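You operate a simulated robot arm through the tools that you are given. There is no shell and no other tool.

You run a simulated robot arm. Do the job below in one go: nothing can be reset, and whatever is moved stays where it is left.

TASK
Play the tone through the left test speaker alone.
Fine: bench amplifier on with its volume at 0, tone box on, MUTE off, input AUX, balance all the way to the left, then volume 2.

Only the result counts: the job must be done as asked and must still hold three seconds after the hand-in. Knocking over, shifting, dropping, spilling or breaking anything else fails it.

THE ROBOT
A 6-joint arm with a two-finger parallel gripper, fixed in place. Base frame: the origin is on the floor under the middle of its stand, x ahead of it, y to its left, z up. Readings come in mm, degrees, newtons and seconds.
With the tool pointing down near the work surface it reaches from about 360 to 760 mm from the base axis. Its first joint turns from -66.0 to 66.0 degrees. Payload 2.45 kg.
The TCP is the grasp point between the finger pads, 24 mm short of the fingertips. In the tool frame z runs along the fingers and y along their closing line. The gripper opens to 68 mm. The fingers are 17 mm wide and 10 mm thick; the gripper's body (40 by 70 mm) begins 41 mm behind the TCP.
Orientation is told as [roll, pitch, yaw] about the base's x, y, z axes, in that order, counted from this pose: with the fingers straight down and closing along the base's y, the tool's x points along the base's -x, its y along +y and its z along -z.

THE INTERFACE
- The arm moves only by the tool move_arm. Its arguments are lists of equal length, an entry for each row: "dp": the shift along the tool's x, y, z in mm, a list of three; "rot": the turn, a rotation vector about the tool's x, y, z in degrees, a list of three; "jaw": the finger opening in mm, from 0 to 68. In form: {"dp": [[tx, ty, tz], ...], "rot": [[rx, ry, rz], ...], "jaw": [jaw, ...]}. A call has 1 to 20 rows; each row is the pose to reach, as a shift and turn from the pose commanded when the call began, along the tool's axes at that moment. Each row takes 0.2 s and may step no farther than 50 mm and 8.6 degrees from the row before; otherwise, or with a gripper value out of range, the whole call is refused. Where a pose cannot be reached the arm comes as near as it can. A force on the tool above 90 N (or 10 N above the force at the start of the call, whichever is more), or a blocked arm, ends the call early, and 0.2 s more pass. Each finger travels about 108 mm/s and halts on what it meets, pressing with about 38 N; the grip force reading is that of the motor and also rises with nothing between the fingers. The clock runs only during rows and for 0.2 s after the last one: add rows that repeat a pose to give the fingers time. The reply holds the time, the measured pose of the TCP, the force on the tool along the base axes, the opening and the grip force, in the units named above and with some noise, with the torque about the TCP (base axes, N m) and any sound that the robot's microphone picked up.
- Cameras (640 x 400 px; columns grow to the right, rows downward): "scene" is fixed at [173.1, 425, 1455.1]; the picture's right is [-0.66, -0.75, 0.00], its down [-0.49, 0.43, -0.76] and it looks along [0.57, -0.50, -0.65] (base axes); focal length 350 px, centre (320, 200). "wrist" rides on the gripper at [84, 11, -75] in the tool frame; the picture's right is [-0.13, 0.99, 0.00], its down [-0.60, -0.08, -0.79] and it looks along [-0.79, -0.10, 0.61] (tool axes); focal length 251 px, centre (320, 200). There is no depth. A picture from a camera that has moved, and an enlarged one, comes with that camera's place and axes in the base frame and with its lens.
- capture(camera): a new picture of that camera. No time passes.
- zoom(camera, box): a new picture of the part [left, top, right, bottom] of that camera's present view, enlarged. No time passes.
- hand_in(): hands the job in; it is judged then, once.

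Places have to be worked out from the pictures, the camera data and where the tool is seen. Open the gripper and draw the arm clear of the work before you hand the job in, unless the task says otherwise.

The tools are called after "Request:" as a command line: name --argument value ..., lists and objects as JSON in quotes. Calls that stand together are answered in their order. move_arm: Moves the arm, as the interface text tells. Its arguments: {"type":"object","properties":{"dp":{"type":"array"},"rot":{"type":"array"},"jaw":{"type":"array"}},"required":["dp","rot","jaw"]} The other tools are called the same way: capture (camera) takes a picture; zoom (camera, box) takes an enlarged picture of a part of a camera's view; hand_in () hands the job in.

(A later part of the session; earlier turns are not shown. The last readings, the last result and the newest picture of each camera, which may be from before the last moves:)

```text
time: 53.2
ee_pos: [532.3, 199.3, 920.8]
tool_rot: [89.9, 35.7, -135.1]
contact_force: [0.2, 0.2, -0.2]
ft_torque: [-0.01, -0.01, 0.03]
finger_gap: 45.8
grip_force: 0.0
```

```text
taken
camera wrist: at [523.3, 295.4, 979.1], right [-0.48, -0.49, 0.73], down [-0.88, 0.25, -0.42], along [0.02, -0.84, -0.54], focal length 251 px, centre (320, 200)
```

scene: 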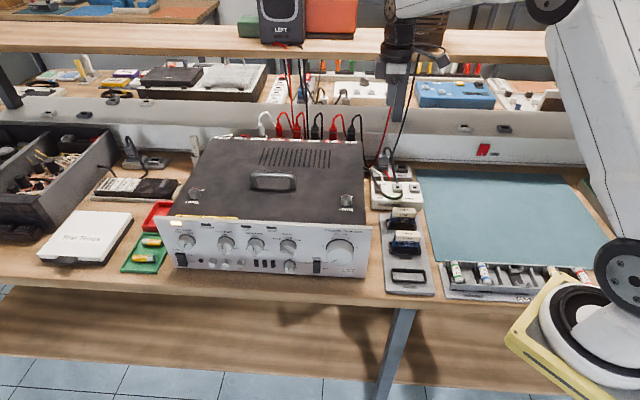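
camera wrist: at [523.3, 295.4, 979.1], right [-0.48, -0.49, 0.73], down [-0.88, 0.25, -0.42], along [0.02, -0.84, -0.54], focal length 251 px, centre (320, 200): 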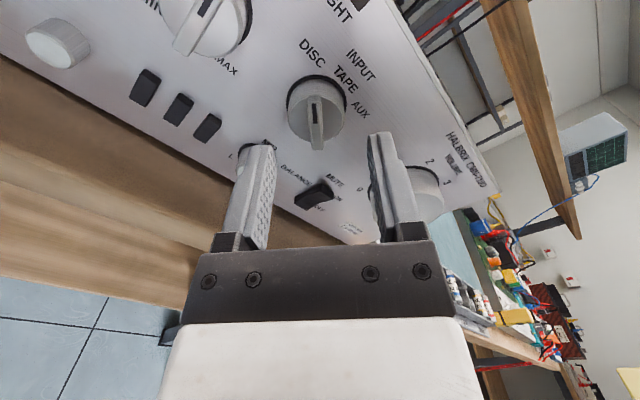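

The bar is now parallel to the finger pads. I zoom to check centring.

Request:
zoom --camera "wrist" --box '[260, 60, 380, 160]'

```text
4.00 times, centred on (320, 110) of wrist
camera zoom: at [523.3, 295.4, 979.1], right [-0.48, -0.49, 0.73], down [-0.88, 0.25, -0.42], along [0.02, -0.84, -0.54], focal length 1006 px, centre (320, 560)
```

zoom: 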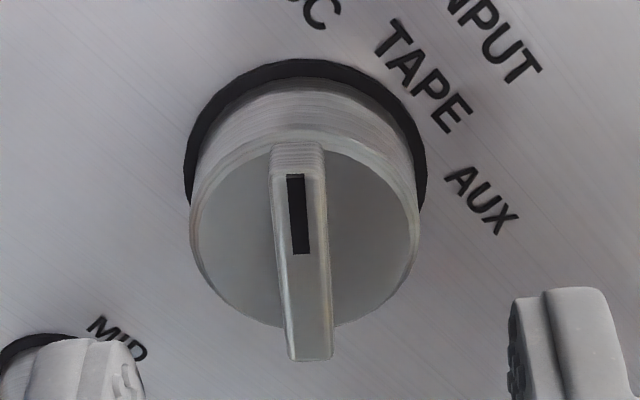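

Knob centre is offset (+2.6, -2.0) mm in tool x,y. I correct that and advance 30 mm so that the fingers straddle the knob body.

Request:
move_arm --dp '[[2.6, -2, 0], [2.6, -2, 10], [2.6, -2, 20], [2.6, -2, 30]]' --rot '[[0, 0, 0], [0, 0, 0], [0, 0, 0], [0, 0, 0]]' --jaw '[46, 46, 46, 46]'

Request:
capture --camera "wrist"

```text
time: 54.2
ee_pos: [555.5, 179.6, 920.5]
tool_rot: [89.9, 36.0, -135.3]
contact_force: [-0.9, 0.2, 0.0]
ft_torque: [-0.01, -0.02, 0.0]
finger_gap: 46.2
grip_force: 0.1
```

```text
taken
camera wrist: at [546.5, 276.2, 980.0], right [-0.48, -0.49, 0.73], down [-0.87, 0.25, -0.42], along [0.02, -0.84, -0.55], focal length 251 px, centre (320, 200)
```

wrist: 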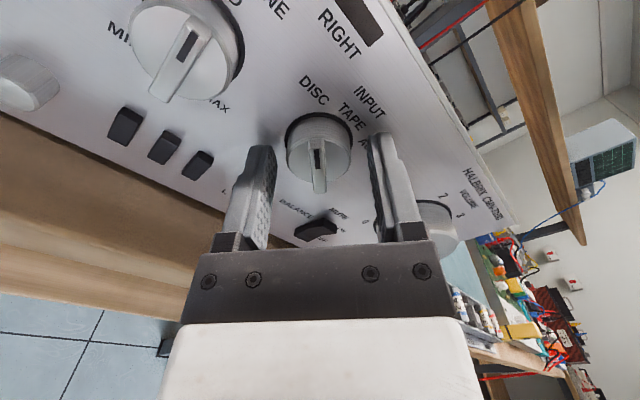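

Well centred. I close on the knob body.

Request:
move_arm --dp '[[0, 0, 0], [0, 0, 0], [0, 0, 0]]' --rot '[[0, 0, 0], [0, 0, 0], [0, 0, 0]]' --jaw '[36, 28, 24]'

Request:
zoom --camera "wrist" --box '[240, 80, 400, 180]'

```text
time: 55.0
ee_pos: [557.1, 180.9, 920.3]
tool_rot: [89.8, 35.9, -135.1]
contact_force: [7.9, 3.4, -8.7]
ft_torque: [0.03, 0.01, 0.08]
finger_gap: 31.5
grip_force: 44.3
```

```text
4.00 times, centred on (320, 130) of wrist
camera zoom: at [546.8, 276.5, 979.5], right [-0.48, -0.49, 0.73], down [-0.88, 0.25, -0.42], along [0.02, -0.84, -0.55], focal length 1006 px, centre (320, 480)
```

zoom: 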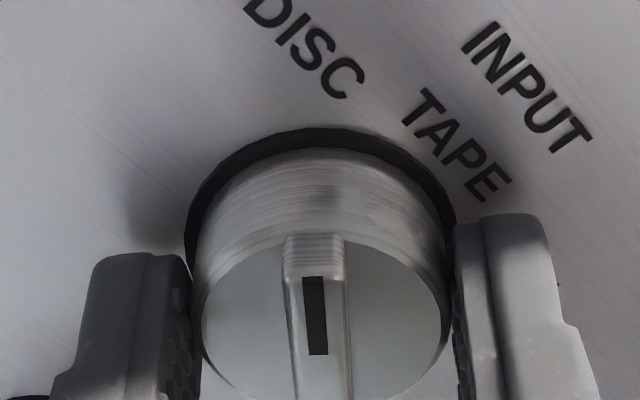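

Gripped at 31.5 mm. I turn 54° clockwise about the tool axis and check that the pointer follows.

Request:
move_arm --dp '[[0, 0, 0], [0, 0, 0], [0, 0, 0], [0, 0, 0], [0, 0, 0], [0, 0, 0], [0, 0, 0]]' --rot '[[0, 0, 7.7], [0, 0, 15.4], [0, 0, 23.1], [0, 0, 30.8], [0, 0, 38.5], [0, 0, 46.2], [0, 0, 54]]' --jaw '[24, 24, 24, 24, 24, 24, 24]'

Request:
capture --camera "wrist"

```text
time: 56.6
ee_pos: [556.1, 179.8, 920.2]
tool_rot: [-12.3, 89.9, 122.6]
contact_force: [-5.4, 2.7, -6.2]
ft_torque: [0.0, 0.11, 0.3]
finger_gap: 31.5
grip_force: 44.6
```

```text
taken
camera wrist: at [495.0, 224.7, 1005.6], right [-0.7, -0.7, -0.13], down [-0.51, 0.62, -0.6], along [0.5, -0.36, -0.79], focal length 251 px, centre (320, 200)
```

wrist: 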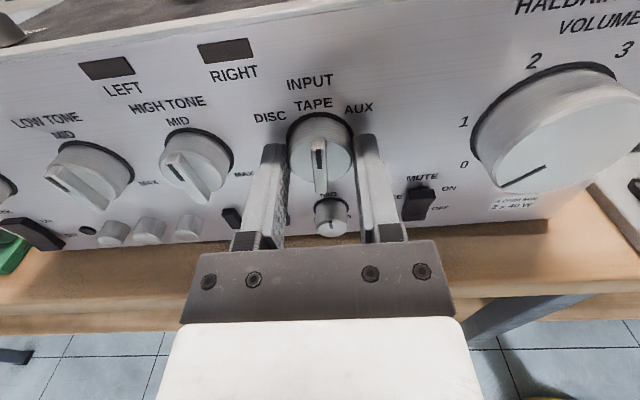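

The pointer now points up to TAPE. I turn another 54° clockwise to AUX.

Request:
move_arm --dp '[[0, 0, 0], [0, 0, 0], [0, 0, 0], [0, 0, 0], [0, 0, 0], [0, 0, 0], [0, 0, 0]]' --rot '[[0, 0, 7.7], [0, 0, 15.4], [0, 0, 23.1], [0, 0, 30.8], [0, 0, 38.5], [0, 0, 46.2], [0, 0, 54]]' --jaw '[24, 24, 24, 24, 24, 24, 24]'

Request:
capture --camera "wrist"

Request:
zoom --camera "wrist" --box '[240, 80, 400, 180]'

```text
time: 58.2
ee_pos: [555.2, 178.4, 919.4]
tool_rot: [-89.7, 36.1, 45.2]
contact_force: [-10.6, -8.8, -11.0]
ft_torque: [-0.14, 0.34, 0.2]
finger_gap: 31.6
grip_force: 44.9
```

```text
taken
camera wrist: at [450.2, 179.5, 961.6], right [-0.34, -0.34, -0.88], down [-0.18, 0.94, -0.29], along [0.92, 0.06, -0.38], focal length 251 px, centre (320, 200)
```

wrist: 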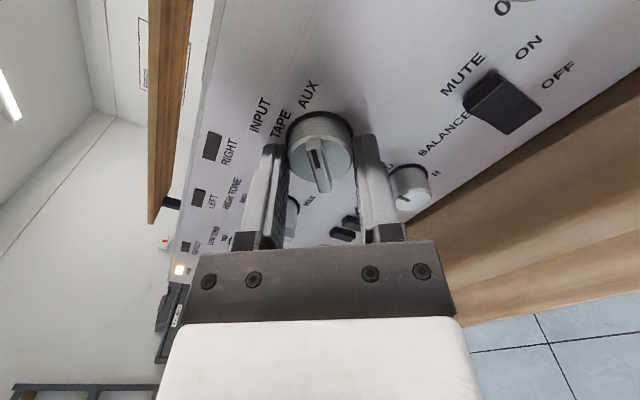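

```text
4.00 times, centred on (320, 130) of wrist
camera zoom: at [450.2, 179.5, 961.6], right [-0.34, -0.34, -0.88], down [-0.18, 0.94, -0.29], along [0.92, 0.06, -0.38], focal length 1006 px, centre (320, 480)
```

zoom: 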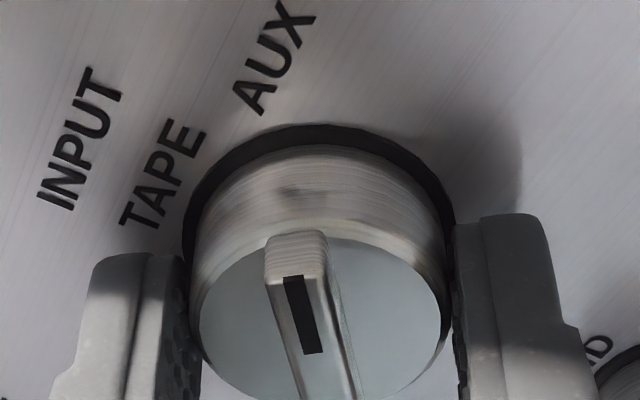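

The pointer slipped ~10° relative to the fingers near the end, suggesting the AUX stop was reached. I release, retreat and inspect the pointer angle.

Request:
move_arm --dp '[[0, 0, 0], [0, 0, 0], [0, 0, -12], [0, 0, -25], [0, 0, -40]]' --rot '[[0, 0, 0], [0, 0, 0], [0, 0, 0], [0, 0, 0], [0, 0, 0]]' --jaw '[46, 46, 46, 46, 46]'

Request:
capture --camera "wrist"

Request:
zoom --camera "wrist" --box '[250, 40, 390, 160]'

```text
time: 59.4
ee_pos: [527.6, 208.4, 921.2]
tool_rot: [-89.9, 36.0, 45.0]
contact_force: [0.0, -0.2, -0.4]
ft_torque: [-0.02, 0.01, 0.0]
finger_gap: 46.0
grip_force: 0.0
```

```text
taken
camera wrist: at [422.3, 208.5, 962.5], right [-0.34, -0.34, -0.88], down [-0.18, 0.94, -0.29], along [0.92, 0.06, -0.38], focal length 251 px, centre (320, 200)
```

wrist: 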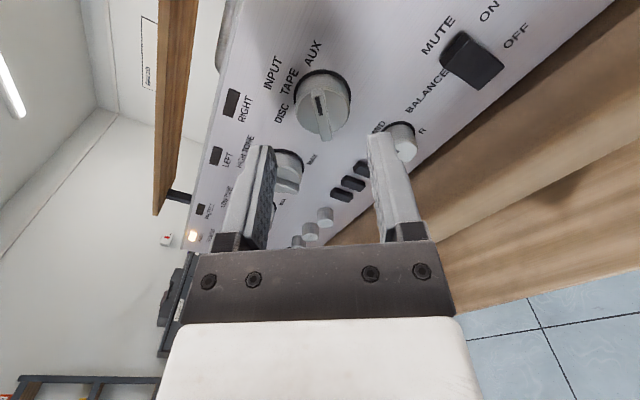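

```text
3.33 times, centred on (320, 100) of wrist
camera zoom: at [422.3, 208.5, 962.5], right [-0.34, -0.34, -0.88], down [-0.18, 0.94, -0.29], along [0.92, 0.06, -0.38], focal length 838 px, centre (320, 533)
```

zoom: 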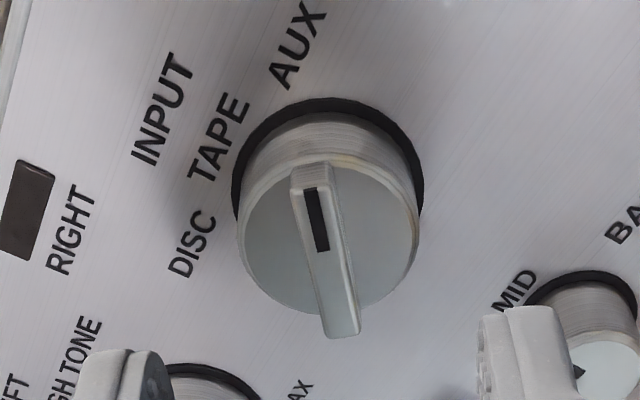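

Pointer computes to about +50°, pointing at the AUX label, with slip exactly as expected from an end stop. Next BALANCE: I move down 62 mm in front of it (p≈519.4, z≈859) with the jaw at 32.

Request:
move_arm --dp '[[-18, 25.5, 0], [-35.8, 50.9, 0], [-35.8, 50.9, 5]]' --rot '[[0, 0, 0], [0, 0, 0], [0, 0, 0]]' --jaw '[38, 32, 32]'

Request:
capture --camera "wrist"

Request:
zoom --camera "wrist" --box '[250, 60, 390, 160]'

```text
time: 60.2
ee_pos: [530.0, 204.2, 858.4]
tool_rot: [-89.9, 36.1, 45.1]
contact_force: [-0.5, -0.5, -0.3]
ft_torque: [-0.02, -0.02, -0.02]
finger_gap: 31.9
grip_force: 0.1
```

```text
taken
camera wrist: at [425.0, 204.5, 900.0], right [-0.34, -0.34, -0.88], down [-0.18, 0.94, -0.29], along [0.92, 0.06, -0.38], focal length 251 px, centre (320, 200)
```

wrist: 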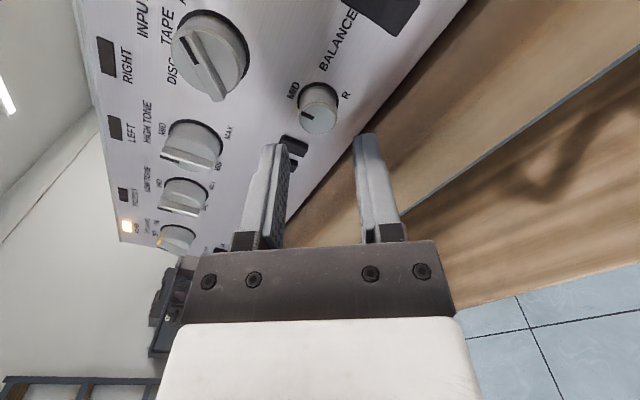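

```text
4.00 times, centred on (320, 110) of wrist
camera zoom: at [425.0, 204.5, 900.0], right [-0.34, -0.34, -0.88], down [-0.18, 0.94, -0.29], along [0.92, 0.06, -0.38], focal length 1006 px, centre (320, 560)
```

zoom: 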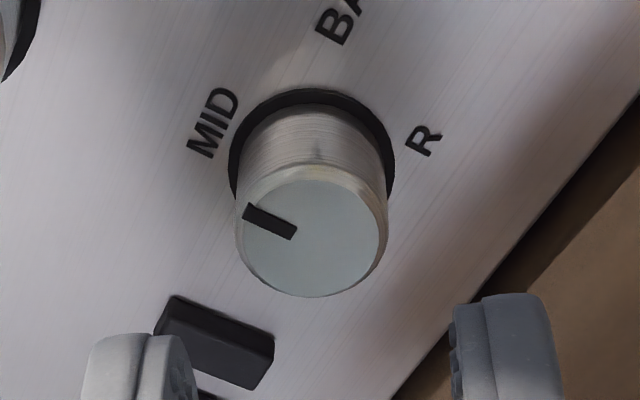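

Offset is only (-0.6, -1.3) mm and the fingers clear the neighbouring push button. I correct and advance 37 mm around the balance knob.

Request:
move_arm --dp '[[-0.6, -1.3, 10], [-0.6, -1.3, 20], [-0.6, -1.3, 30], [-0.6, -1.3, 37]]' --rot '[[0, 0, 0], [0, 0, 0], [0, 0, 0], [0, 0, 0]]' --jaw '[32, 32, 32, 32]'

Request:
capture --camera "wrist"

Request:
zoom --camera "wrist" --box '[250, 80, 390, 180]'

```text
time: 61.2
ee_pos: [556.4, 178.7, 860.0]
tool_rot: [-89.8, 36.1, 45.0]
contact_force: [0.4, 0.0, -0.2]
ft_torque: [-0.01, -0.01, -0.01]
finger_gap: 31.9
grip_force: 0.0
```

```text
taken
camera wrist: at [451.0, 179.6, 901.0], right [-0.34, -0.34, -0.88], down [-0.18, 0.94, -0.29], along [0.92, 0.06, -0.38], focal length 251 px, centre (320, 200)
```

wrist: 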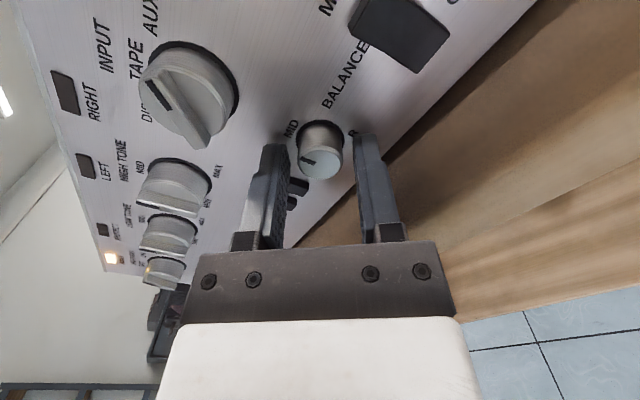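

```text
4.00 times, centred on (320, 130) of wrist
camera zoom: at [451.0, 179.6, 901.0], right [-0.34, -0.34, -0.88], down [-0.18, 0.94, -0.29], along [0.92, 0.06, -0.38], focal length 1006 px, centre (320, 480)
```

zoom: 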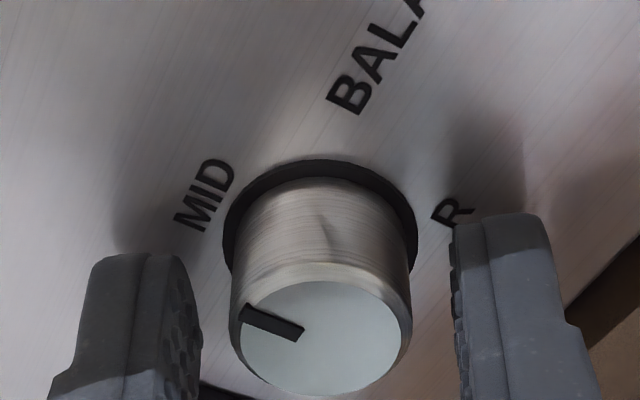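

Centred. I close on the balance knob.

Request:
move_arm --dp '[[0, 0, 0], [0, 0, 0], [0, 0, 0]]' --rot '[[0, 0, 0], [0, 0, 0], [0, 0, 0]]' --jaw '[24, 17, 14]'

Request:
zoom --camera "wrist" --box '[250, 80, 390, 180]'

```text
time: 62.0
ee_pos: [555.8, 178.7, 859.5]
tool_rot: [-89.8, 36.1, 45.0]
contact_force: [1.8, -1.9, -0.9]
ft_torque: [0.09, 0.08, 0.28]
finger_gap: 21.3
grip_force: 38.4
```

```text
4.00 times, centred on (320, 130) of wrist
camera zoom: at [451.0, 179.6, 901.0], right [-0.34, -0.34, -0.88], down [-0.18, 0.94, -0.29], along [0.92, 0.06, -0.38], focal length 1006 px, centre (320, 480)
```

zoom: 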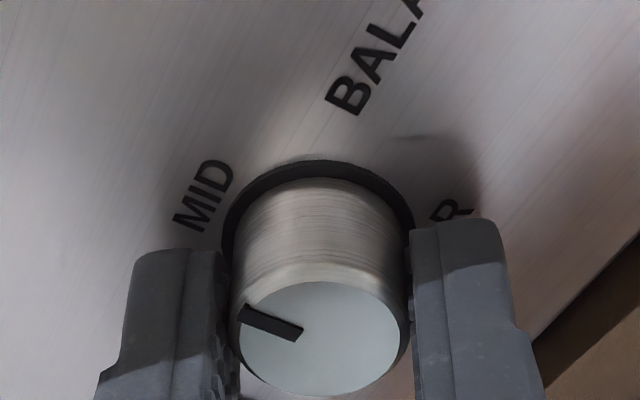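

Gripped at 21.3 mm. I turn 60° counter-clockwise and check.

Request:
move_arm --dp '[[0, 0, 0], [0, 0, 0], [0, 0, 0], [0, 0, 0], [0, 0, 0], [0, 0, 0], [0, 0, 0], [0, 0, 0]]' --rot '[[0, 0, -7.5], [0, 0, -15], [0, 0, -22.5], [0, 0, -30], [0, 0, -37.5], [0, 0, -45], [0, 0, -52.5], [0, 0, -60]]' --jaw '[14, 14, 14, 14, 14, 14, 14, 14]'

Request:
zoom --camera "wrist" --box '[250, 80, 390, 180]'

```text
time: 63.8
ee_pos: [555.8, 178.9, 859.8]
tool_rot: [89.5, 83.7, -135.6]
contact_force: [-21.8, 1.6, 0.7]
ft_torque: [-0.2, -0.23, -0.23]
finger_gap: 21.4
grip_force: 38.6
```

```text
4.00 times, centred on (320, 130) of wrist
camera zoom: at [502.1, 230.7, 944.7], right [-0.71, -0.71, -0.02], down [-0.55, 0.57, -0.61], along [0.44, -0.42, -0.79], focal length 1006 px, centre (320, 480)
```

zoom: 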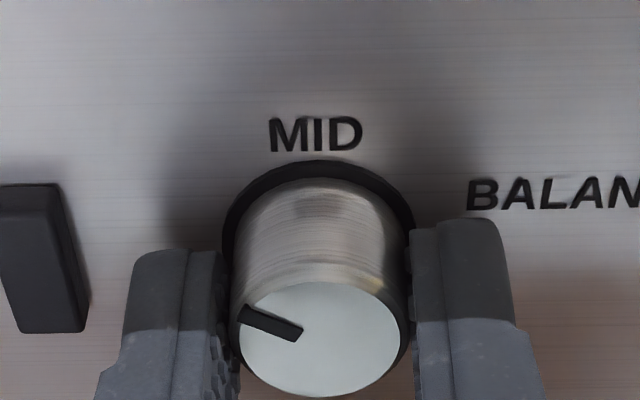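

The knob follows (pointer ~-60°). Another 50° counter-clockwise.

Request:
move_arm --dp '[[0, 0, 0], [0, 0, 0], [0, 0, 0], [0, 0, 0], [0, 0, 0], [0, 0, 0], [0, 0, 0]]' --rot '[[0, 0, -7.2], [0, 0, -14.4], [0, 0, -21.6], [0, 0, -28.8], [0, 0, -36], [0, 0, -43.2], [0, 0, -50]]' --jaw '[14, 14, 14, 14, 14, 14, 14]'

Request:
zoom --camera "wrist" --box '[250, 80, 390, 180]'

```text
time: 65.4
ee_pos: [557.2, 178.5, 860.6]
tool_rot: [89.9, 33.9, -135.1]
contact_force: [-27.6, 0.9, 15.1]
ft_torque: [0.05, 0.02, -0.75]
finger_gap: 21.5
grip_force: 38.3
```

```text
4.00 times, centred on (320, 130) of wrist
camera zoom: at [548.8, 276.5, 916.2], right [-0.47, -0.47, 0.75], down [-0.88, 0.24, -0.4], along [0.01, -0.85, -0.52], focal length 1006 px, centre (320, 480)
```

zoom: 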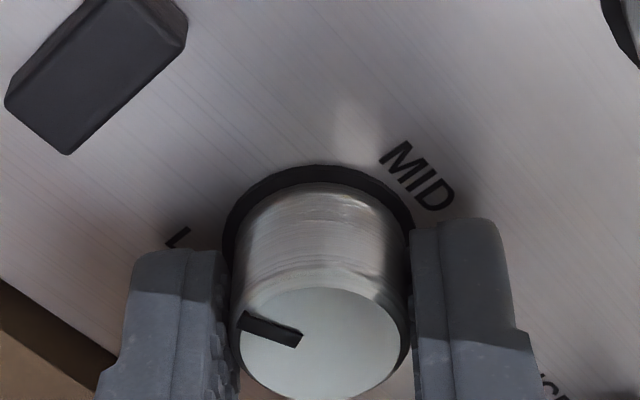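

Now ~-110°; still following. I continue up to 35° more to reach the left stop.

Request:
move_arm --dp '[[0, 0, 0], [0, 0, 0], [0, 0, 0], [0, 0, 0], [0, 0, 0]]' --rot '[[0, 0, -7], [0, 0, -14], [0, 0, -21], [0, 0, -28], [0, 0, -35]]' --jaw '[14, 14, 14, 14, 14]'

Request:
capture --camera "wrist"

Request:
zoom --camera "wrist" --box '[250, 80, 390, 180]'

```text
time: 66.6
ee_pos: [559.4, 179.4, 860.3]
tool_rot: [90.0, -1.0, -134.9]
contact_force: [-5.6, 1.2, 7.0]
ft_torque: [-0.15, -0.51, -0.23]
finger_gap: 21.7
grip_force: 39.0
```

```text
taken
camera wrist: at [565.2, 291.8, 870.0], right [-0.08, -0.08, 0.99], down [-0.99, 0.13, -0.07], along [-0.12, -0.99, -0.09], focal length 251 px, centre (320, 200)
```

wrist: 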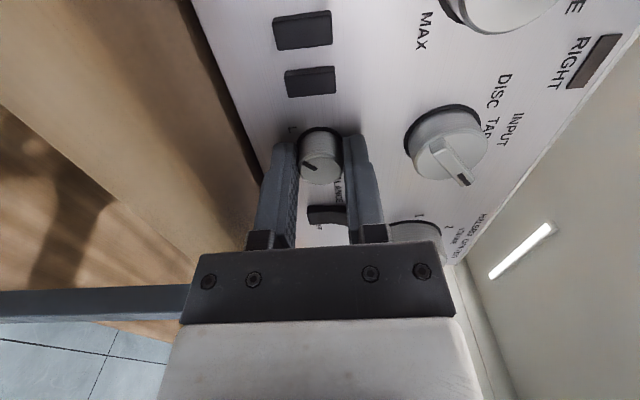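

```text
4.00 times, centred on (320, 130) of wrist
camera zoom: at [565.2, 291.8, 870.0], right [-0.08, -0.08, 0.99], down [-0.99, 0.13, -0.07], along [-0.12, -0.99, -0.09], focal length 1006 px, centre (320, 480)
```

zoom: 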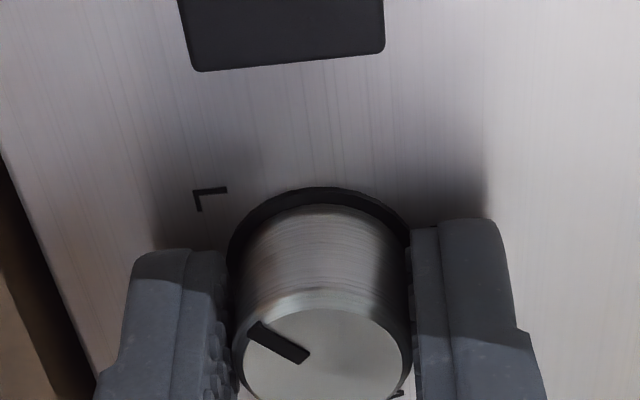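

The pointer sits at about -130° with the fingers having slipped ~15° past it, so BALANCE is at its left stop. I release and retreat.

Request:
move_arm --dp '[[0, 0, 0], [0, 0, 0], [0, 0, -12], [0, 0, -30], [0, 0, -60], [0, 0, -80]]' --rot '[[0, 0, 0], [0, 0, 0], [0, 0, 0], [0, 0, 0], [0, 0, 0], [0, 0, 0]]' --jaw '[32, 32, 32, 32, 32, 32]'

Request:
capture --camera "wrist"

Request:
zoom --camera "wrist" --box '[240, 40, 400, 140]'

```text
time: 68.0
ee_pos: [501.7, 234.8, 859.5]
tool_rot: [89.9, -1.1, -135.0]
contact_force: [-1.2, 0.6, 0.0]
ft_torque: [0.01, 0.02, 0.01]
finger_gap: 32.0
grip_force: 0.0
```

```text
taken
camera wrist: at [507.6, 347.5, 869.5], right [-0.08, -0.08, 0.99], down [-0.99, 0.13, -0.07], along [-0.13, -0.99, -0.09], focal length 251 px, centre (320, 200)
```

wrist: 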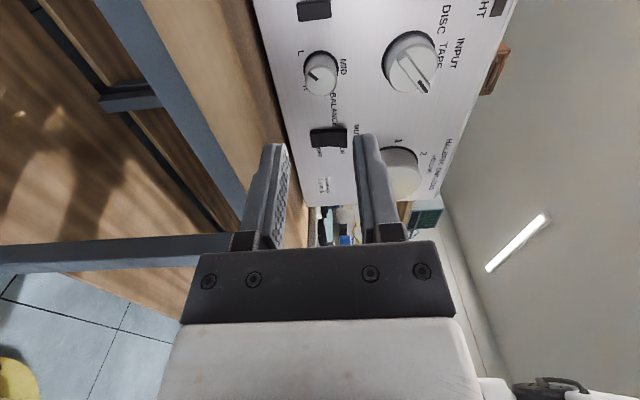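

```text
4.00 times, centred on (320, 90) of wrist
camera zoom: at [507.6, 347.5, 869.5], right [-0.08, -0.08, 0.99], down [-0.99, 0.13, -0.07], along [-0.13, -0.99, -0.09], focal length 1006 px, centre (320, 640)
```

zoom: 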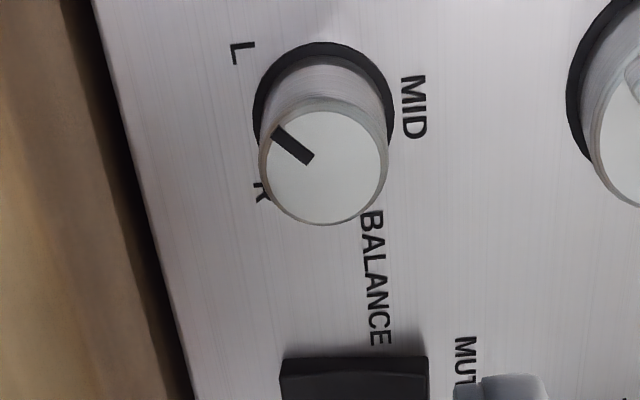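

BALANCE points at L. Now I roll +146° clockwise and move toward the volume knob, preparing the leaned grip with the wrist at the lower left.

Request:
move_arm --dp '[[-2.8, 3.2, 0.6], [-5.6, 6.4, 1.2], [-8.5, 9.7, 1.9], [-11.3, 12.9, 2.5], [-14.1, 16.1, 3.1], [-16.9, 19.3, 3.7], [-19.8, 22.6, 4.4], [-22.6, 25.8, 5], [-25.4, 29, 5.6], [-28.2, 32.2, 6.2], [-31, 35.4, 6.9], [-33.9, 38.7, 7.5], [-36.7, 41.9, 8.1], [-39.5, 45.1, 8.8], [-42.3, 48.3, 9.4], [-45.2, 51.6, 10], [-48, 54.8, 10.6], [-50.8, 58, 11.3]]' --rot '[[0, 0, 8.1], [0, 0, 16.2], [0, 0, 24.3], [0, 0, 32.4], [0, 0, 40.6], [0, 0, 48.7], [0, 0, 56.8], [0, 0, 64.9], [0, 0, 73], [0, 0, 81.1], [0, 0, 89.2], [0, 0, 97.3], [0, 0, 105.4], [0, 0, 113.6], [0, 0, 121.7], [0, 0, 129.8], [0, 0, 137.9], [0, 0, 146]]' --jaw '[40, 50, 60, 68, 68, 68, 68, 68, 68, 68, 68, 68, 68, 68, 68, 68, 68, 68]'

Request:
capture --camera "wrist"

```text
time: 71.8
ee_pos: [472.9, 191.6, 918.4]
tool_rot: [-90.0, 34.9, 45.1]
contact_force: [0.2, 0.1, -0.1]
ft_torque: [0.03, 0.02, 0.01]
finger_gap: 68.1
grip_force: 0.1
```

```text
taken
camera wrist: at [367.3, 192.0, 957.8], right [-0.33, -0.33, -0.89], down [-0.18, 0.94, -0.28], along [0.93, 0.07, -0.37], focal length 251 px, centre (320, 200)
```

wrist: 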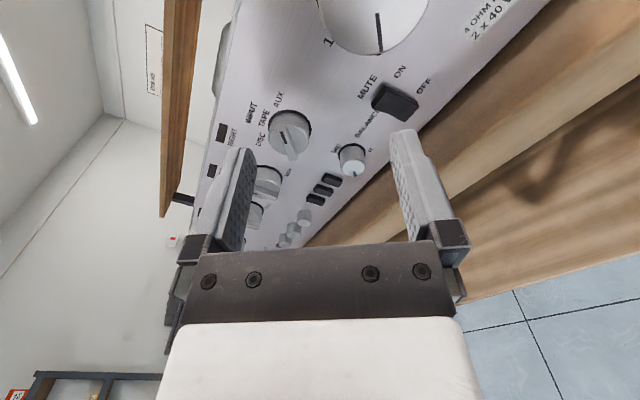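

At (p=470, f=199). I tilt 20° and shift to the volume axis at f=225.

Request:
move_arm --dp '[[14.8, 10.7, 9], [29.5, 21.4, 18], [44.3, 32.1, 26]]' --rot '[[0, 6.7, 0], [0, 13.4, 0], [0, 20, 0]]' --jaw '[68, 68, 68]'

Request:
capture --camera "wrist"

Request:
zoom --camera "wrist" --box '[240, 60, 400, 200]'

```text
time: 72.6
ee_pos: [454.1, 137.5, 917.7]
tool_rot: [-103.4, 32.7, 21.0]
contact_force: [-1.0, 0.6, 0.4]
ft_torque: [0.01, 0.03, 0.01]
finger_gap: 68.0
grip_force: 0.1
```

```text
taken
camera wrist: at [347.1, 170.9, 939.9], right [-0.3, -0.36, -0.88], down [0.14, 0.9, -0.42], along [0.94, -0.25, -0.22], focal length 251 px, centre (320, 200)
```

wrist: 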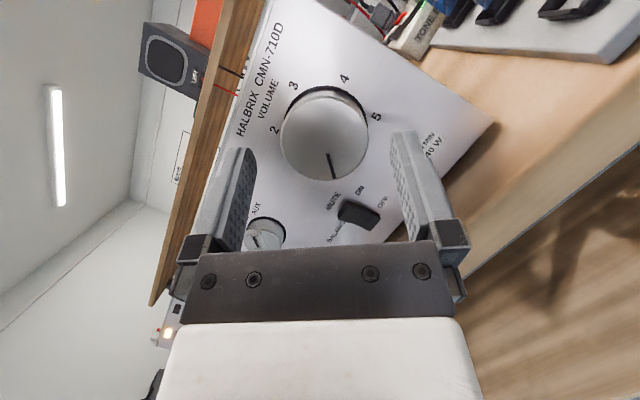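

```text
2.86 times, centred on (320, 130) of wrist
camera zoom: at [347.1, 170.9, 939.9], right [-0.3, -0.36, -0.88], down [0.14, 0.9, -0.42], along [0.94, -0.25, -0.22], focal length 718 px, centre (320, 400)
```

zoom: 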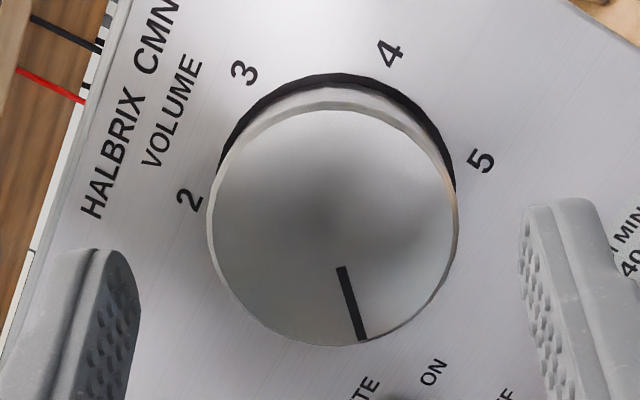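

Image gives the axis offset at about +3 mm (tool x) and +0.9 mm (tool y). I correct and advance 41 mm around the volume knob.

Request:
move_arm --dp '[[2.8, 0.9, 1], [-1.9, 0.9, 14], [-6.5, 0.9, 26.8], [-11.2, 0.9, 39.5]]' --rot '[[0, 0, 0], [0, 0, 0], [0, 0, 0], [0, 0, 0]]' --jaw '[68, 68, 68, 68]'

Request:
capture --camera "wrist"

```text
time: 73.6
ee_pos: [479.2, 104.1, 917.4]
tool_rot: [-103.5, 32.7, 21.1]
contact_force: [-0.5, 0.3, -0.1]
ft_torque: [0.0, 0.03, 0.0]
finger_gap: 67.7
grip_force: 0.0
```

```text
taken
camera wrist: at [374.6, 139.4, 940.4], right [-0.3, -0.36, -0.88], down [0.14, 0.9, -0.42], along [0.94, -0.25, -0.22], focal length 251 px, centre (320, 200)
```

wrist: 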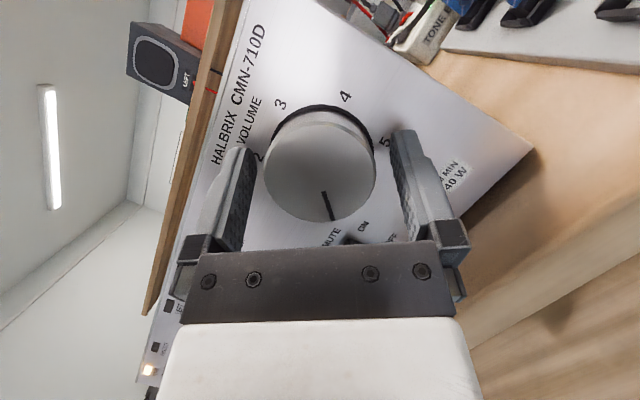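

Centred; I close on the knob.

Request:
move_arm --dp '[[0, 0, 0], [0, 0, 0], [0, 0, 0]]' --rot '[[0, 0, 0], [0, 0, 0], [0, 0, 0]]' --jaw '[58, 50, 44]'

Request:
capture --camera "wrist"

```text
time: 74.4
ee_pos: [479.4, 105.1, 918.3]
tool_rot: [-103.5, 32.7, 21.2]
contact_force: [7.0, -0.7, 7.4]
ft_torque: [-0.09, -0.09, -0.01]
finger_gap: 52.8
grip_force: 44.6
```

```text
taken
camera wrist: at [374.9, 139.7, 940.7], right [-0.3, -0.36, -0.88], down [0.14, 0.9, -0.42], along [0.94, -0.25, -0.22], focal length 251 px, centre (320, 200)
```

wrist: 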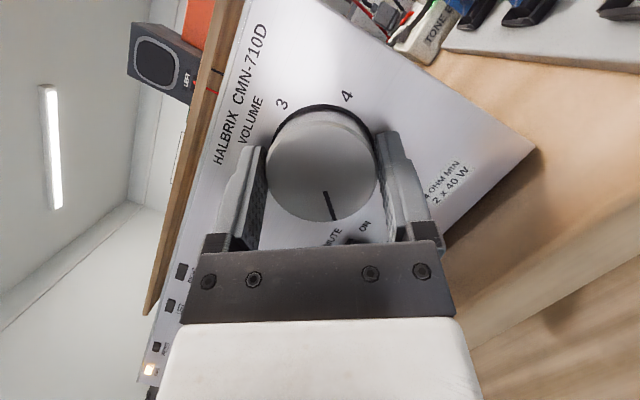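

Gripped. I turn 35° clockwise (to about 0.65) and listen.

Request:
move_arm --dp '[[0, 0, 0], [0, 0, 0], [0, 0, 0], [0, 0, 0], [0, 0, 0]]' --rot '[[-2.39, 0, 6.58], [-4.79, 0, 13.16], [-7.18, 0, 19.74], [-9.58, 0, 26.3], [-11.97, 0, 32.9]]' --jaw '[44, 44, 44, 44, 44]'

Request:
capture --camera "wrist"

Request:
zoom --camera "scene" --box '[150, 190, 390, 290]'

```text
time: 75.6
ee_pos: [479.6, 104.5, 917.5]
tool_rot: [-89.8, -0.1, 25.0]
contact_force: [0.9, 9.6, 4.6]
ft_torque: [0.17, 0.14, -0.57]
finger_gap: 52.9
grip_force: 45.2
```

```text
taken
camera wrist: at [372.3, 137.2, 907.6], right [0.12, 0.06, -0.99], down [0.21, 0.97, 0.08], along [0.97, -0.22, 0.1], focal length 251 px, centre (320, 200)
```

wrist: 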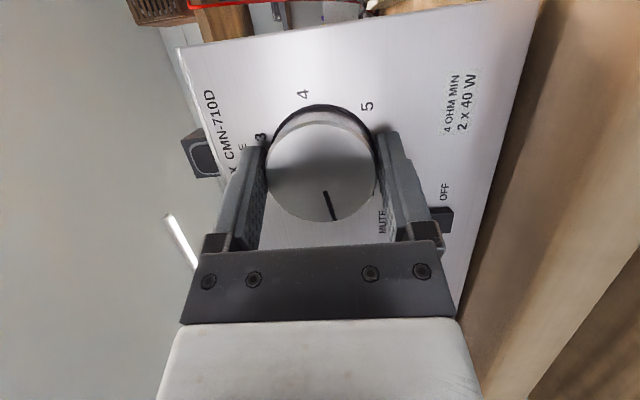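

```text
2.67 times, centred on (270, 240) of scene
camera zoom: at [173.1, 425.3, 1455.1], right [-0.66, -0.75, 0.0], down [-0.49, 0.43, -0.76], along [0.57, -0.5, -0.65], focal length 932 px, centre (453, 93)
```

zoom: 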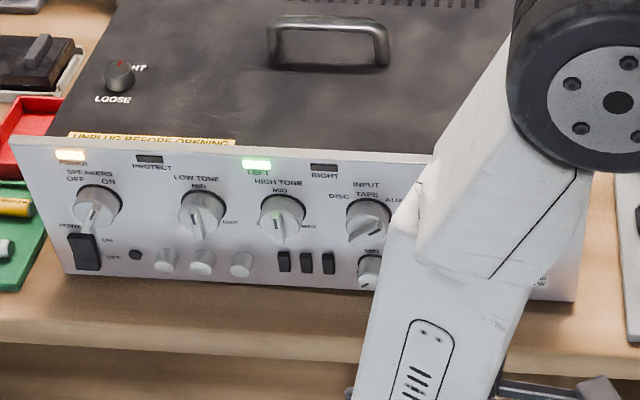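

The LEFT lamp is lit and RIGHT is dark — AUX and balance work. I turn another 35° clockwise.

Request:
move_arm --dp '[[0, 0, 0], [0, 0, 0], [0, 0, 0], [0, 0, 0], [0, 0, 0]]' --rot '[[-2.39, 0, 6.58], [-4.79, 0, 13.16], [-7.18, 0, 19.74], [-9.58, 0, 26.3], [-11.97, 0, 32.9]]' --jaw '[44, 44, 44, 44, 44]'

Request:
capture --camera "wrist"

```text
time: 76.8
ee_pos: [480.7, 103.5, 917.0]
tool_rot: [-76.3, -32.7, 20.9]
contact_force: [3.0, 12.2, -16.5]
ft_torque: [-0.47, -0.46, 0.81]
finger_gap: 52.9
grip_force: 44.7
```

```text
taken
camera wrist: at [383.6, 148.6, 878.6], right [0.5, 0.45, -0.74], down [0.07, 0.83, 0.55], along [0.86, -0.33, 0.38], focal length 251 px, centre (320, 200)
```

wrist: 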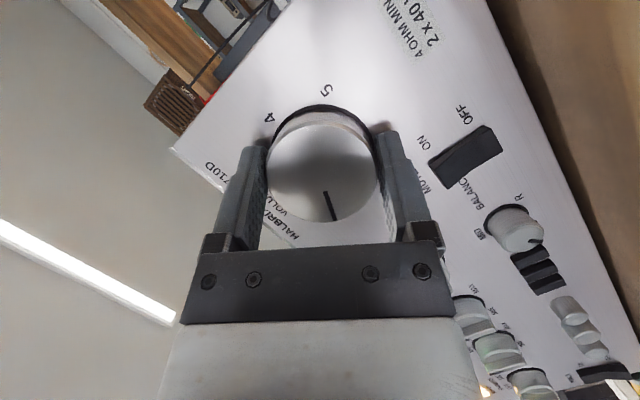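

Still following (about 1.3 now). I open in place, rotate the gripper back 40° around the knob, and will regrip.

Request:
move_arm --dp '[[0, 0, 0], [0, 0, 0], [0, 0, 0], [0, 0, 0], [0, 0, 0], [0, 0, 0], [0, 0, 0], [0, 0, 0]]' --rot '[[0, 0, 0], [0, 0, 0], [2.28, 0, -6.27], [4.56, 0, -12.5], [6.84, 0, -18.8], [9.12, 0, -25.1], [11.4, 0, -31.3], [13.68, 0, -37.6]]' --jaw '[68, 68, 68, 68, 68, 68, 68, 68]'

Request:
capture --camera "wrist"

Request:
zoom --camera "wrist" --box '[240, 80, 400, 220]'

```text
time: 78.6
ee_pos: [480.9, 104.4, 919.2]
tool_rot: [-91.7, 5.0, 24.9]
contact_force: [-0.5, -0.1, 0.0]
ft_torque: [0.01, -0.01, 0.05]
finger_gap: 67.9
grip_force: 0.0
```

```text
taken
camera wrist: at [372.7, 136.2, 913.0], right [0.05, -0.01, -1.0], down [0.21, 0.98, 0.0], along [0.98, -0.21, 0.05], focal length 251 px, centre (320, 200)
```

wrist: 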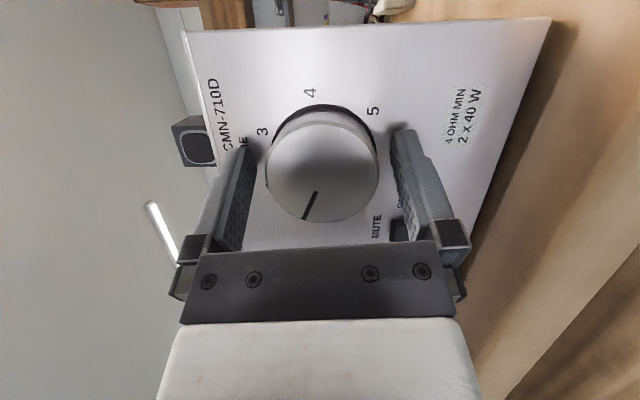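

```text
2.86 times, centred on (320, 150) of wrist
camera zoom: at [372.7, 136.2, 913.0], right [0.05, -0.01, -1.0], down [0.21, 0.98, 0.0], along [0.98, -0.21, 0.05], focal length 718 px, centre (320, 343)
```

zoom: 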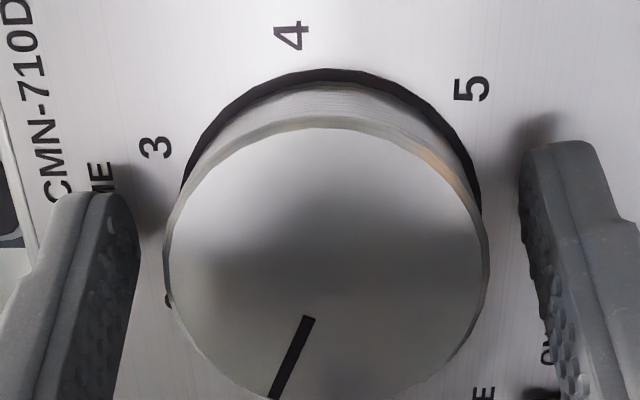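

Pointer now at about -67° (volume ≈1.26). I regrip and turn 39.5° clockwise to reach 2 (-27°).

Request:
move_arm --dp '[[0, 0, 0], [0, 0, 0], [0, 0, 0], [0, 0, 0]]' --rot '[[0, 0, 0], [0, 0, 0], [0, 0, 0], [0, 0, 0]]' --jaw '[58, 50, 44, 44]'

Request:
capture --camera "wrist"

```text
time: 79.6
ee_pos: [481.2, 104.8, 918.8]
tool_rot: [-91.7, 4.8, 24.9]
contact_force: [1.3, 0.0, -6.0]
ft_torque: [-0.01, 0.04, 0.06]
finger_gap: 53.4
grip_force: 45.0
```

```text
taken
camera wrist: at [372.7, 136.1, 912.6], right [0.05, -0.01, -1.0], down [0.21, 0.98, 0.01], along [0.98, -0.21, 0.05], focal length 251 px, centre (320, 200)
```

wrist: 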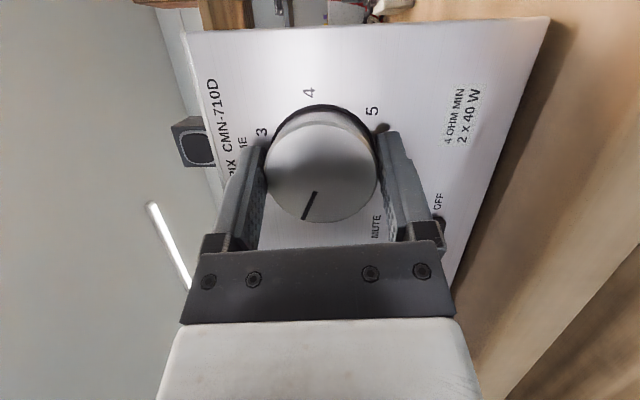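

Regripped with low side forces. Turning 39.5° clockwise.

Request:
move_arm --dp '[[0, 0, 0], [0, 0, 0], [0, 0, 0], [0, 0, 0], [0, 0, 0], [0, 0, 0], [0, 0, 0]]' --rot '[[-2.25, 0, 6.19], [-4.5, 0, 12.4], [-6.75, 0, 18.6], [-9, 0, 24.7], [-11.26, 0, 30.9], [-13.5, 0, 37.1], [-13.5, 0, 37.1]]' --jaw '[44, 44, 44, 44, 44, 44, 44]'

Request:
capture --camera "wrist"

Request:
zoom --camera "wrist" --box '[240, 80, 400, 240]'

```text
time: 81.2
ee_pos: [481.4, 104.3, 916.9]
tool_rot: [-76.4, -32.1, 21.1]
contact_force: [12.9, 11.3, -21.5]
ft_torque: [-0.42, -0.43, 0.81]
finger_gap: 53.5
grip_force: 45.2
```

```text
taken
camera wrist: at [384.1, 147.6, 879.0], right [0.5, 0.44, -0.75], down [0.07, 0.84, 0.54], along [0.86, -0.33, 0.38], focal length 251 px, centre (320, 200)
```

wrist: 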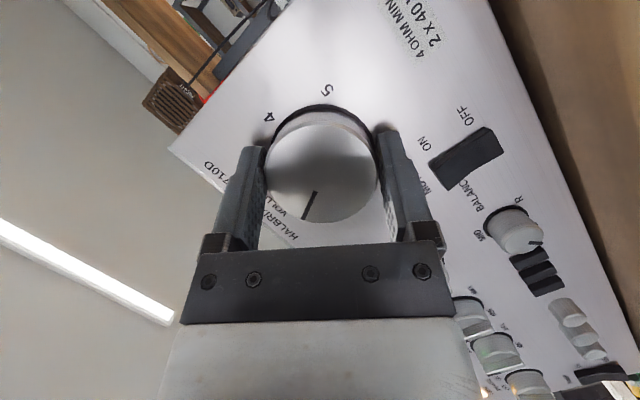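

```text
2.50 times, centred on (320, 160) of wrist
camera zoom: at [384.1, 147.6, 879.0], right [0.5, 0.44, -0.75], down [0.07, 0.84, 0.54], along [0.86, -0.33, 0.38], focal length 629 px, centre (320, 300)
```

zoom: 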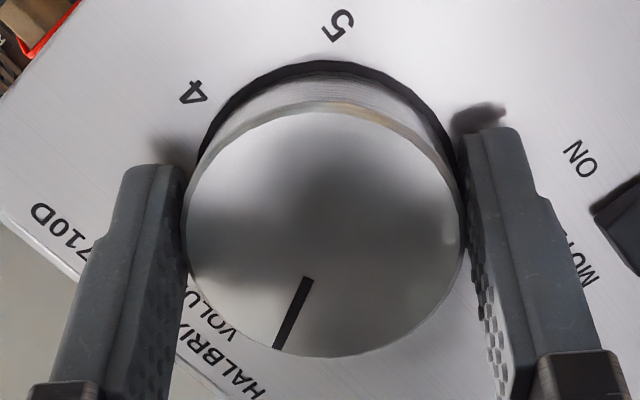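

Pointer computes to -26°, i.e. volume 2.0. I release and retreat, and check lamps and any sound.

Request:
move_arm --dp '[[0, 0, 0], [0, 0, 0], [6.8, 0, -18.8], [13.7, 0, -37.6], [20.5, 0, -56.4], [27.4, 0, -75.2]]' --rot '[[0, 0, 0], [0, 0, 0], [0, 0, 0], [0, 0, 0], [0, 0, 0], [0, 0, 0]]' --jaw '[68, 68, 68, 68, 68, 68]'

Request:
capture --camera "wrist"

Request:
zoom --camera "wrist" --box '[240, 40, 440, 200]'

Request:
capture --camera "scene"

```text
time: 82.6
ee_pos: [422.5, 161.5, 919.5]
tool_rot: [-76.7, -32.1, 21.2]
contact_force: [-0.5, -0.3, -0.6]
ft_torque: [-0.01, 0.02, 0.01]
finger_gap: 68.4
grip_force: 0.0
```

```text
taken
camera wrist: at [326.2, 204.6, 880.1], right [0.5, 0.44, -0.75], down [0.08, 0.84, 0.54], along [0.86, -0.33, 0.38], focal length 251 px, centre (320, 200)
```

wrist: 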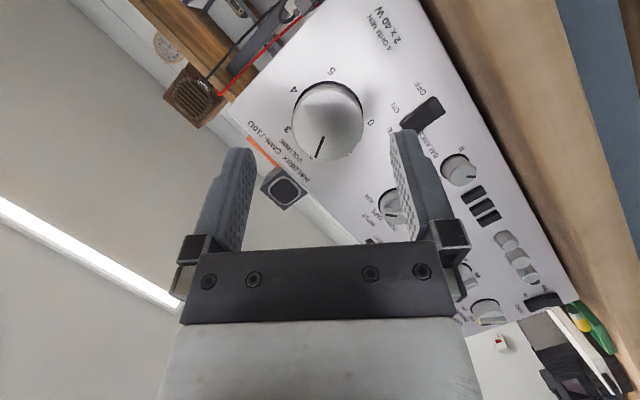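

```text
2.50 times, centred on (340, 120) of wrist
camera zoom: at [326.2, 204.6, 880.1], right [0.5, 0.44, -0.75], down [0.08, 0.84, 0.54], along [0.86, -0.33, 0.38], focal length 629 px, centre (270, 400)
```

zoom: 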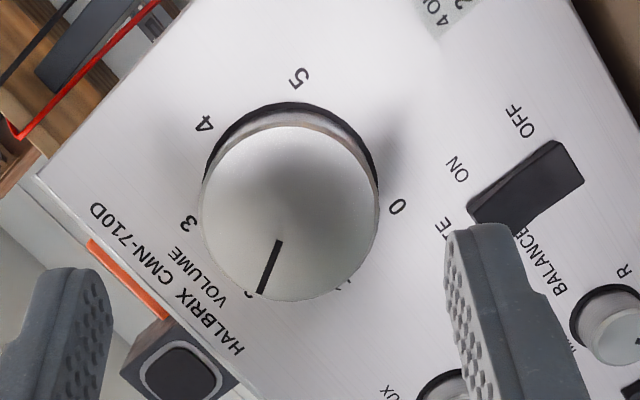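

```text
taken
```

scene: 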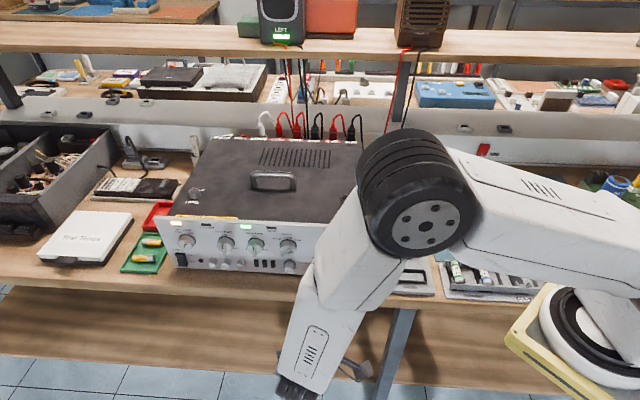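

The LEFT speaker's own lamp is now lit and the amp's LEFT lamp too; RIGHT is dark. I zoom on speakers and lamps to confirm.

Request:
zoom --camera "scene" --box '[240, 0, 460, 70]'

Request:
zoom --camera "scene" --box '[150, 200, 330, 290]'

```text
2.91 times, centred on (350, 35) of scene
camera zoom: at [173.2, 425.0, 1455.1], right [-0.66, -0.75, 0.0], down [-0.49, 0.43, -0.76], along [0.57, -0.5, -0.65], focal length 1017 px, centre (233, 680)
```

zoom: 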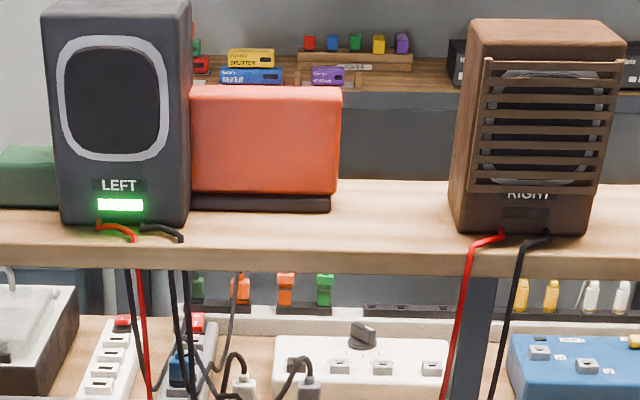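

```text
3.56 times, centred on (240, 245) of scene
camera zoom: at [173.2, 425.0, 1455.1], right [-0.66, -0.75, 0.0], down [-0.49, 0.43, -0.76], along [0.57, -0.5, -0.65], focal length 1243 px, centre (604, 40)
```

zoom: 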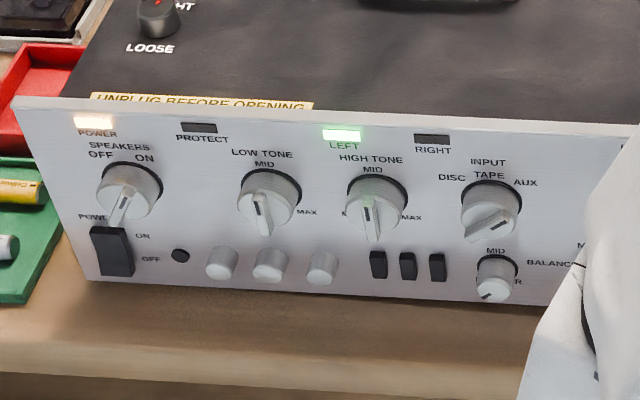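

Everything indicates the tone on LEFT only. Now I draw the arm clear: first rotate back level about the normal.

Request:
move_arm --dp '[[0, 0, 0], [0, 0, 0], [0, 0, 0], [0, 0, 0], [0, 0, 0]]' --rot '[[2.35, 0, -6.46], [4.7, 0, -12.9], [7.06, 0, -19.4], [9.41, 0, -25.9], [11.76, 0, -32.3]]' --jaw '[68, 68, 68, 68, 68]'

```text
time: 83.8
ee_pos: [422.0, 160.7, 918.8]
tool_rot: [-89.8, 0.0, 24.9]
contact_force: [-0.2, 0.5, 0.0]
ft_torque: [0.0, 0.0, -0.02]
finger_gap: 68.2
grip_force: 0.1
```

Level again. I remove the tilt while moving away to p≈480 and up 80 mm, then pitch down while lifting.

Request:
move_arm --dp '[[-20, -27, -7.4], [-40, -54, -14.8], [-61.1, -80, -22.2]]' --rot '[[0, -6.7, 0], [0, -13.4, 0], [0, -20, 0]]' --jaw '[68, 68, 68]'

Request:
capture --camera "wrist"

```text
time: 84.6
ee_pos: [469.7, 208.6, 999.6]
tool_rot: [-90.0, 0.0, 45.1]
contact_force: [0.6, -0.8, 0.7]
ft_torque: [-0.01, -0.01, -0.01]
finger_gap: 67.9
grip_force: 0.0
```

```text
taken
camera wrist: at [356.8, 201.1, 988.8], right [0.09, 0.09, -0.99], down [-0.14, 0.99, 0.08], along [0.99, 0.13, 0.1], focal length 251 px, centre (320, 200)
```

wrist: 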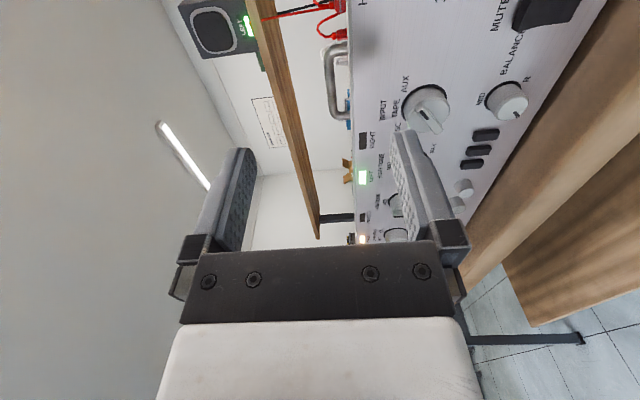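

Clear of the panel at z=1000. I pitch the tool down while lifting 150 mm.

Request:
move_arm --dp '[[0, -14, 0], [0, -27, 0], [0, -41, 0], [0, -55, 0], [0, -68, 0], [0, -82, 0], [0, -95, 0], [0, -109, 0], [0, -123, 0], [0, -136, 0], [0, -150, 0]]' --rot '[[-8.2, 0, 0], [-16.4, 0, 0], [-24.6, 0, 0], [-32.8, 0, 0], [-41, 0, 0], [-49.2, 0, 0], [-57.4, 0, 0], [-65.6, 0, 0], [-73.8, 0, 0], [-82, 0, 0], [-90, 0, 0]]' --jaw '[68, 68, 68, 68, 68, 68, 68, 68, 68, 68, 68]'

Request:
capture --camera "scene"

Request:
zoom --camera "scene" --box '[280, 215, 400, 290]'

```text
time: 87.0
ee_pos: [469.9, 207.2, 1148.1]
tool_rot: [0.2, -0.1, 45.0]
contact_force: [-0.6, 0.6, -0.1]
ft_torque: [0.0, 0.02, -0.01]
finger_gap: 68.0
grip_force: 0.1
```

```text
taken
```

scene: 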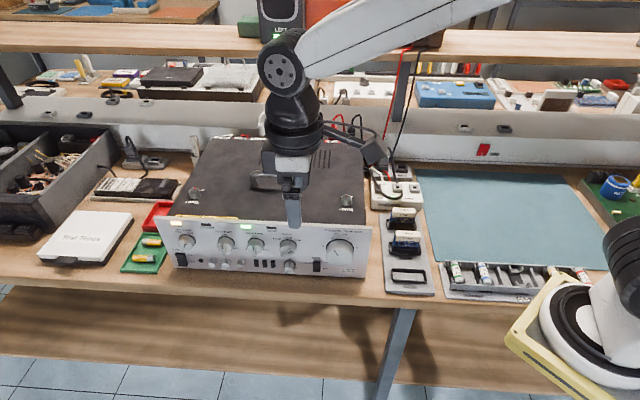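

```text
5.33 times, centred on (340, 252) of scene
camera zoom: at [173.1, 425.0, 1455.1], right [-0.66, -0.75, 0.0], down [-0.49, 0.43, -0.76], along [0.57, -0.5, -0.65], focal length 1864 px, centre (213, -80)
```

zoom: 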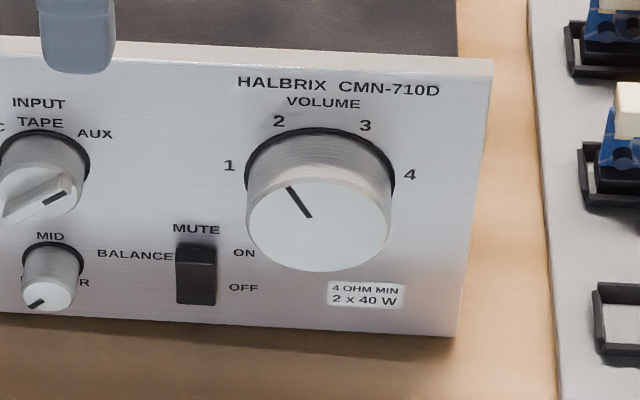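

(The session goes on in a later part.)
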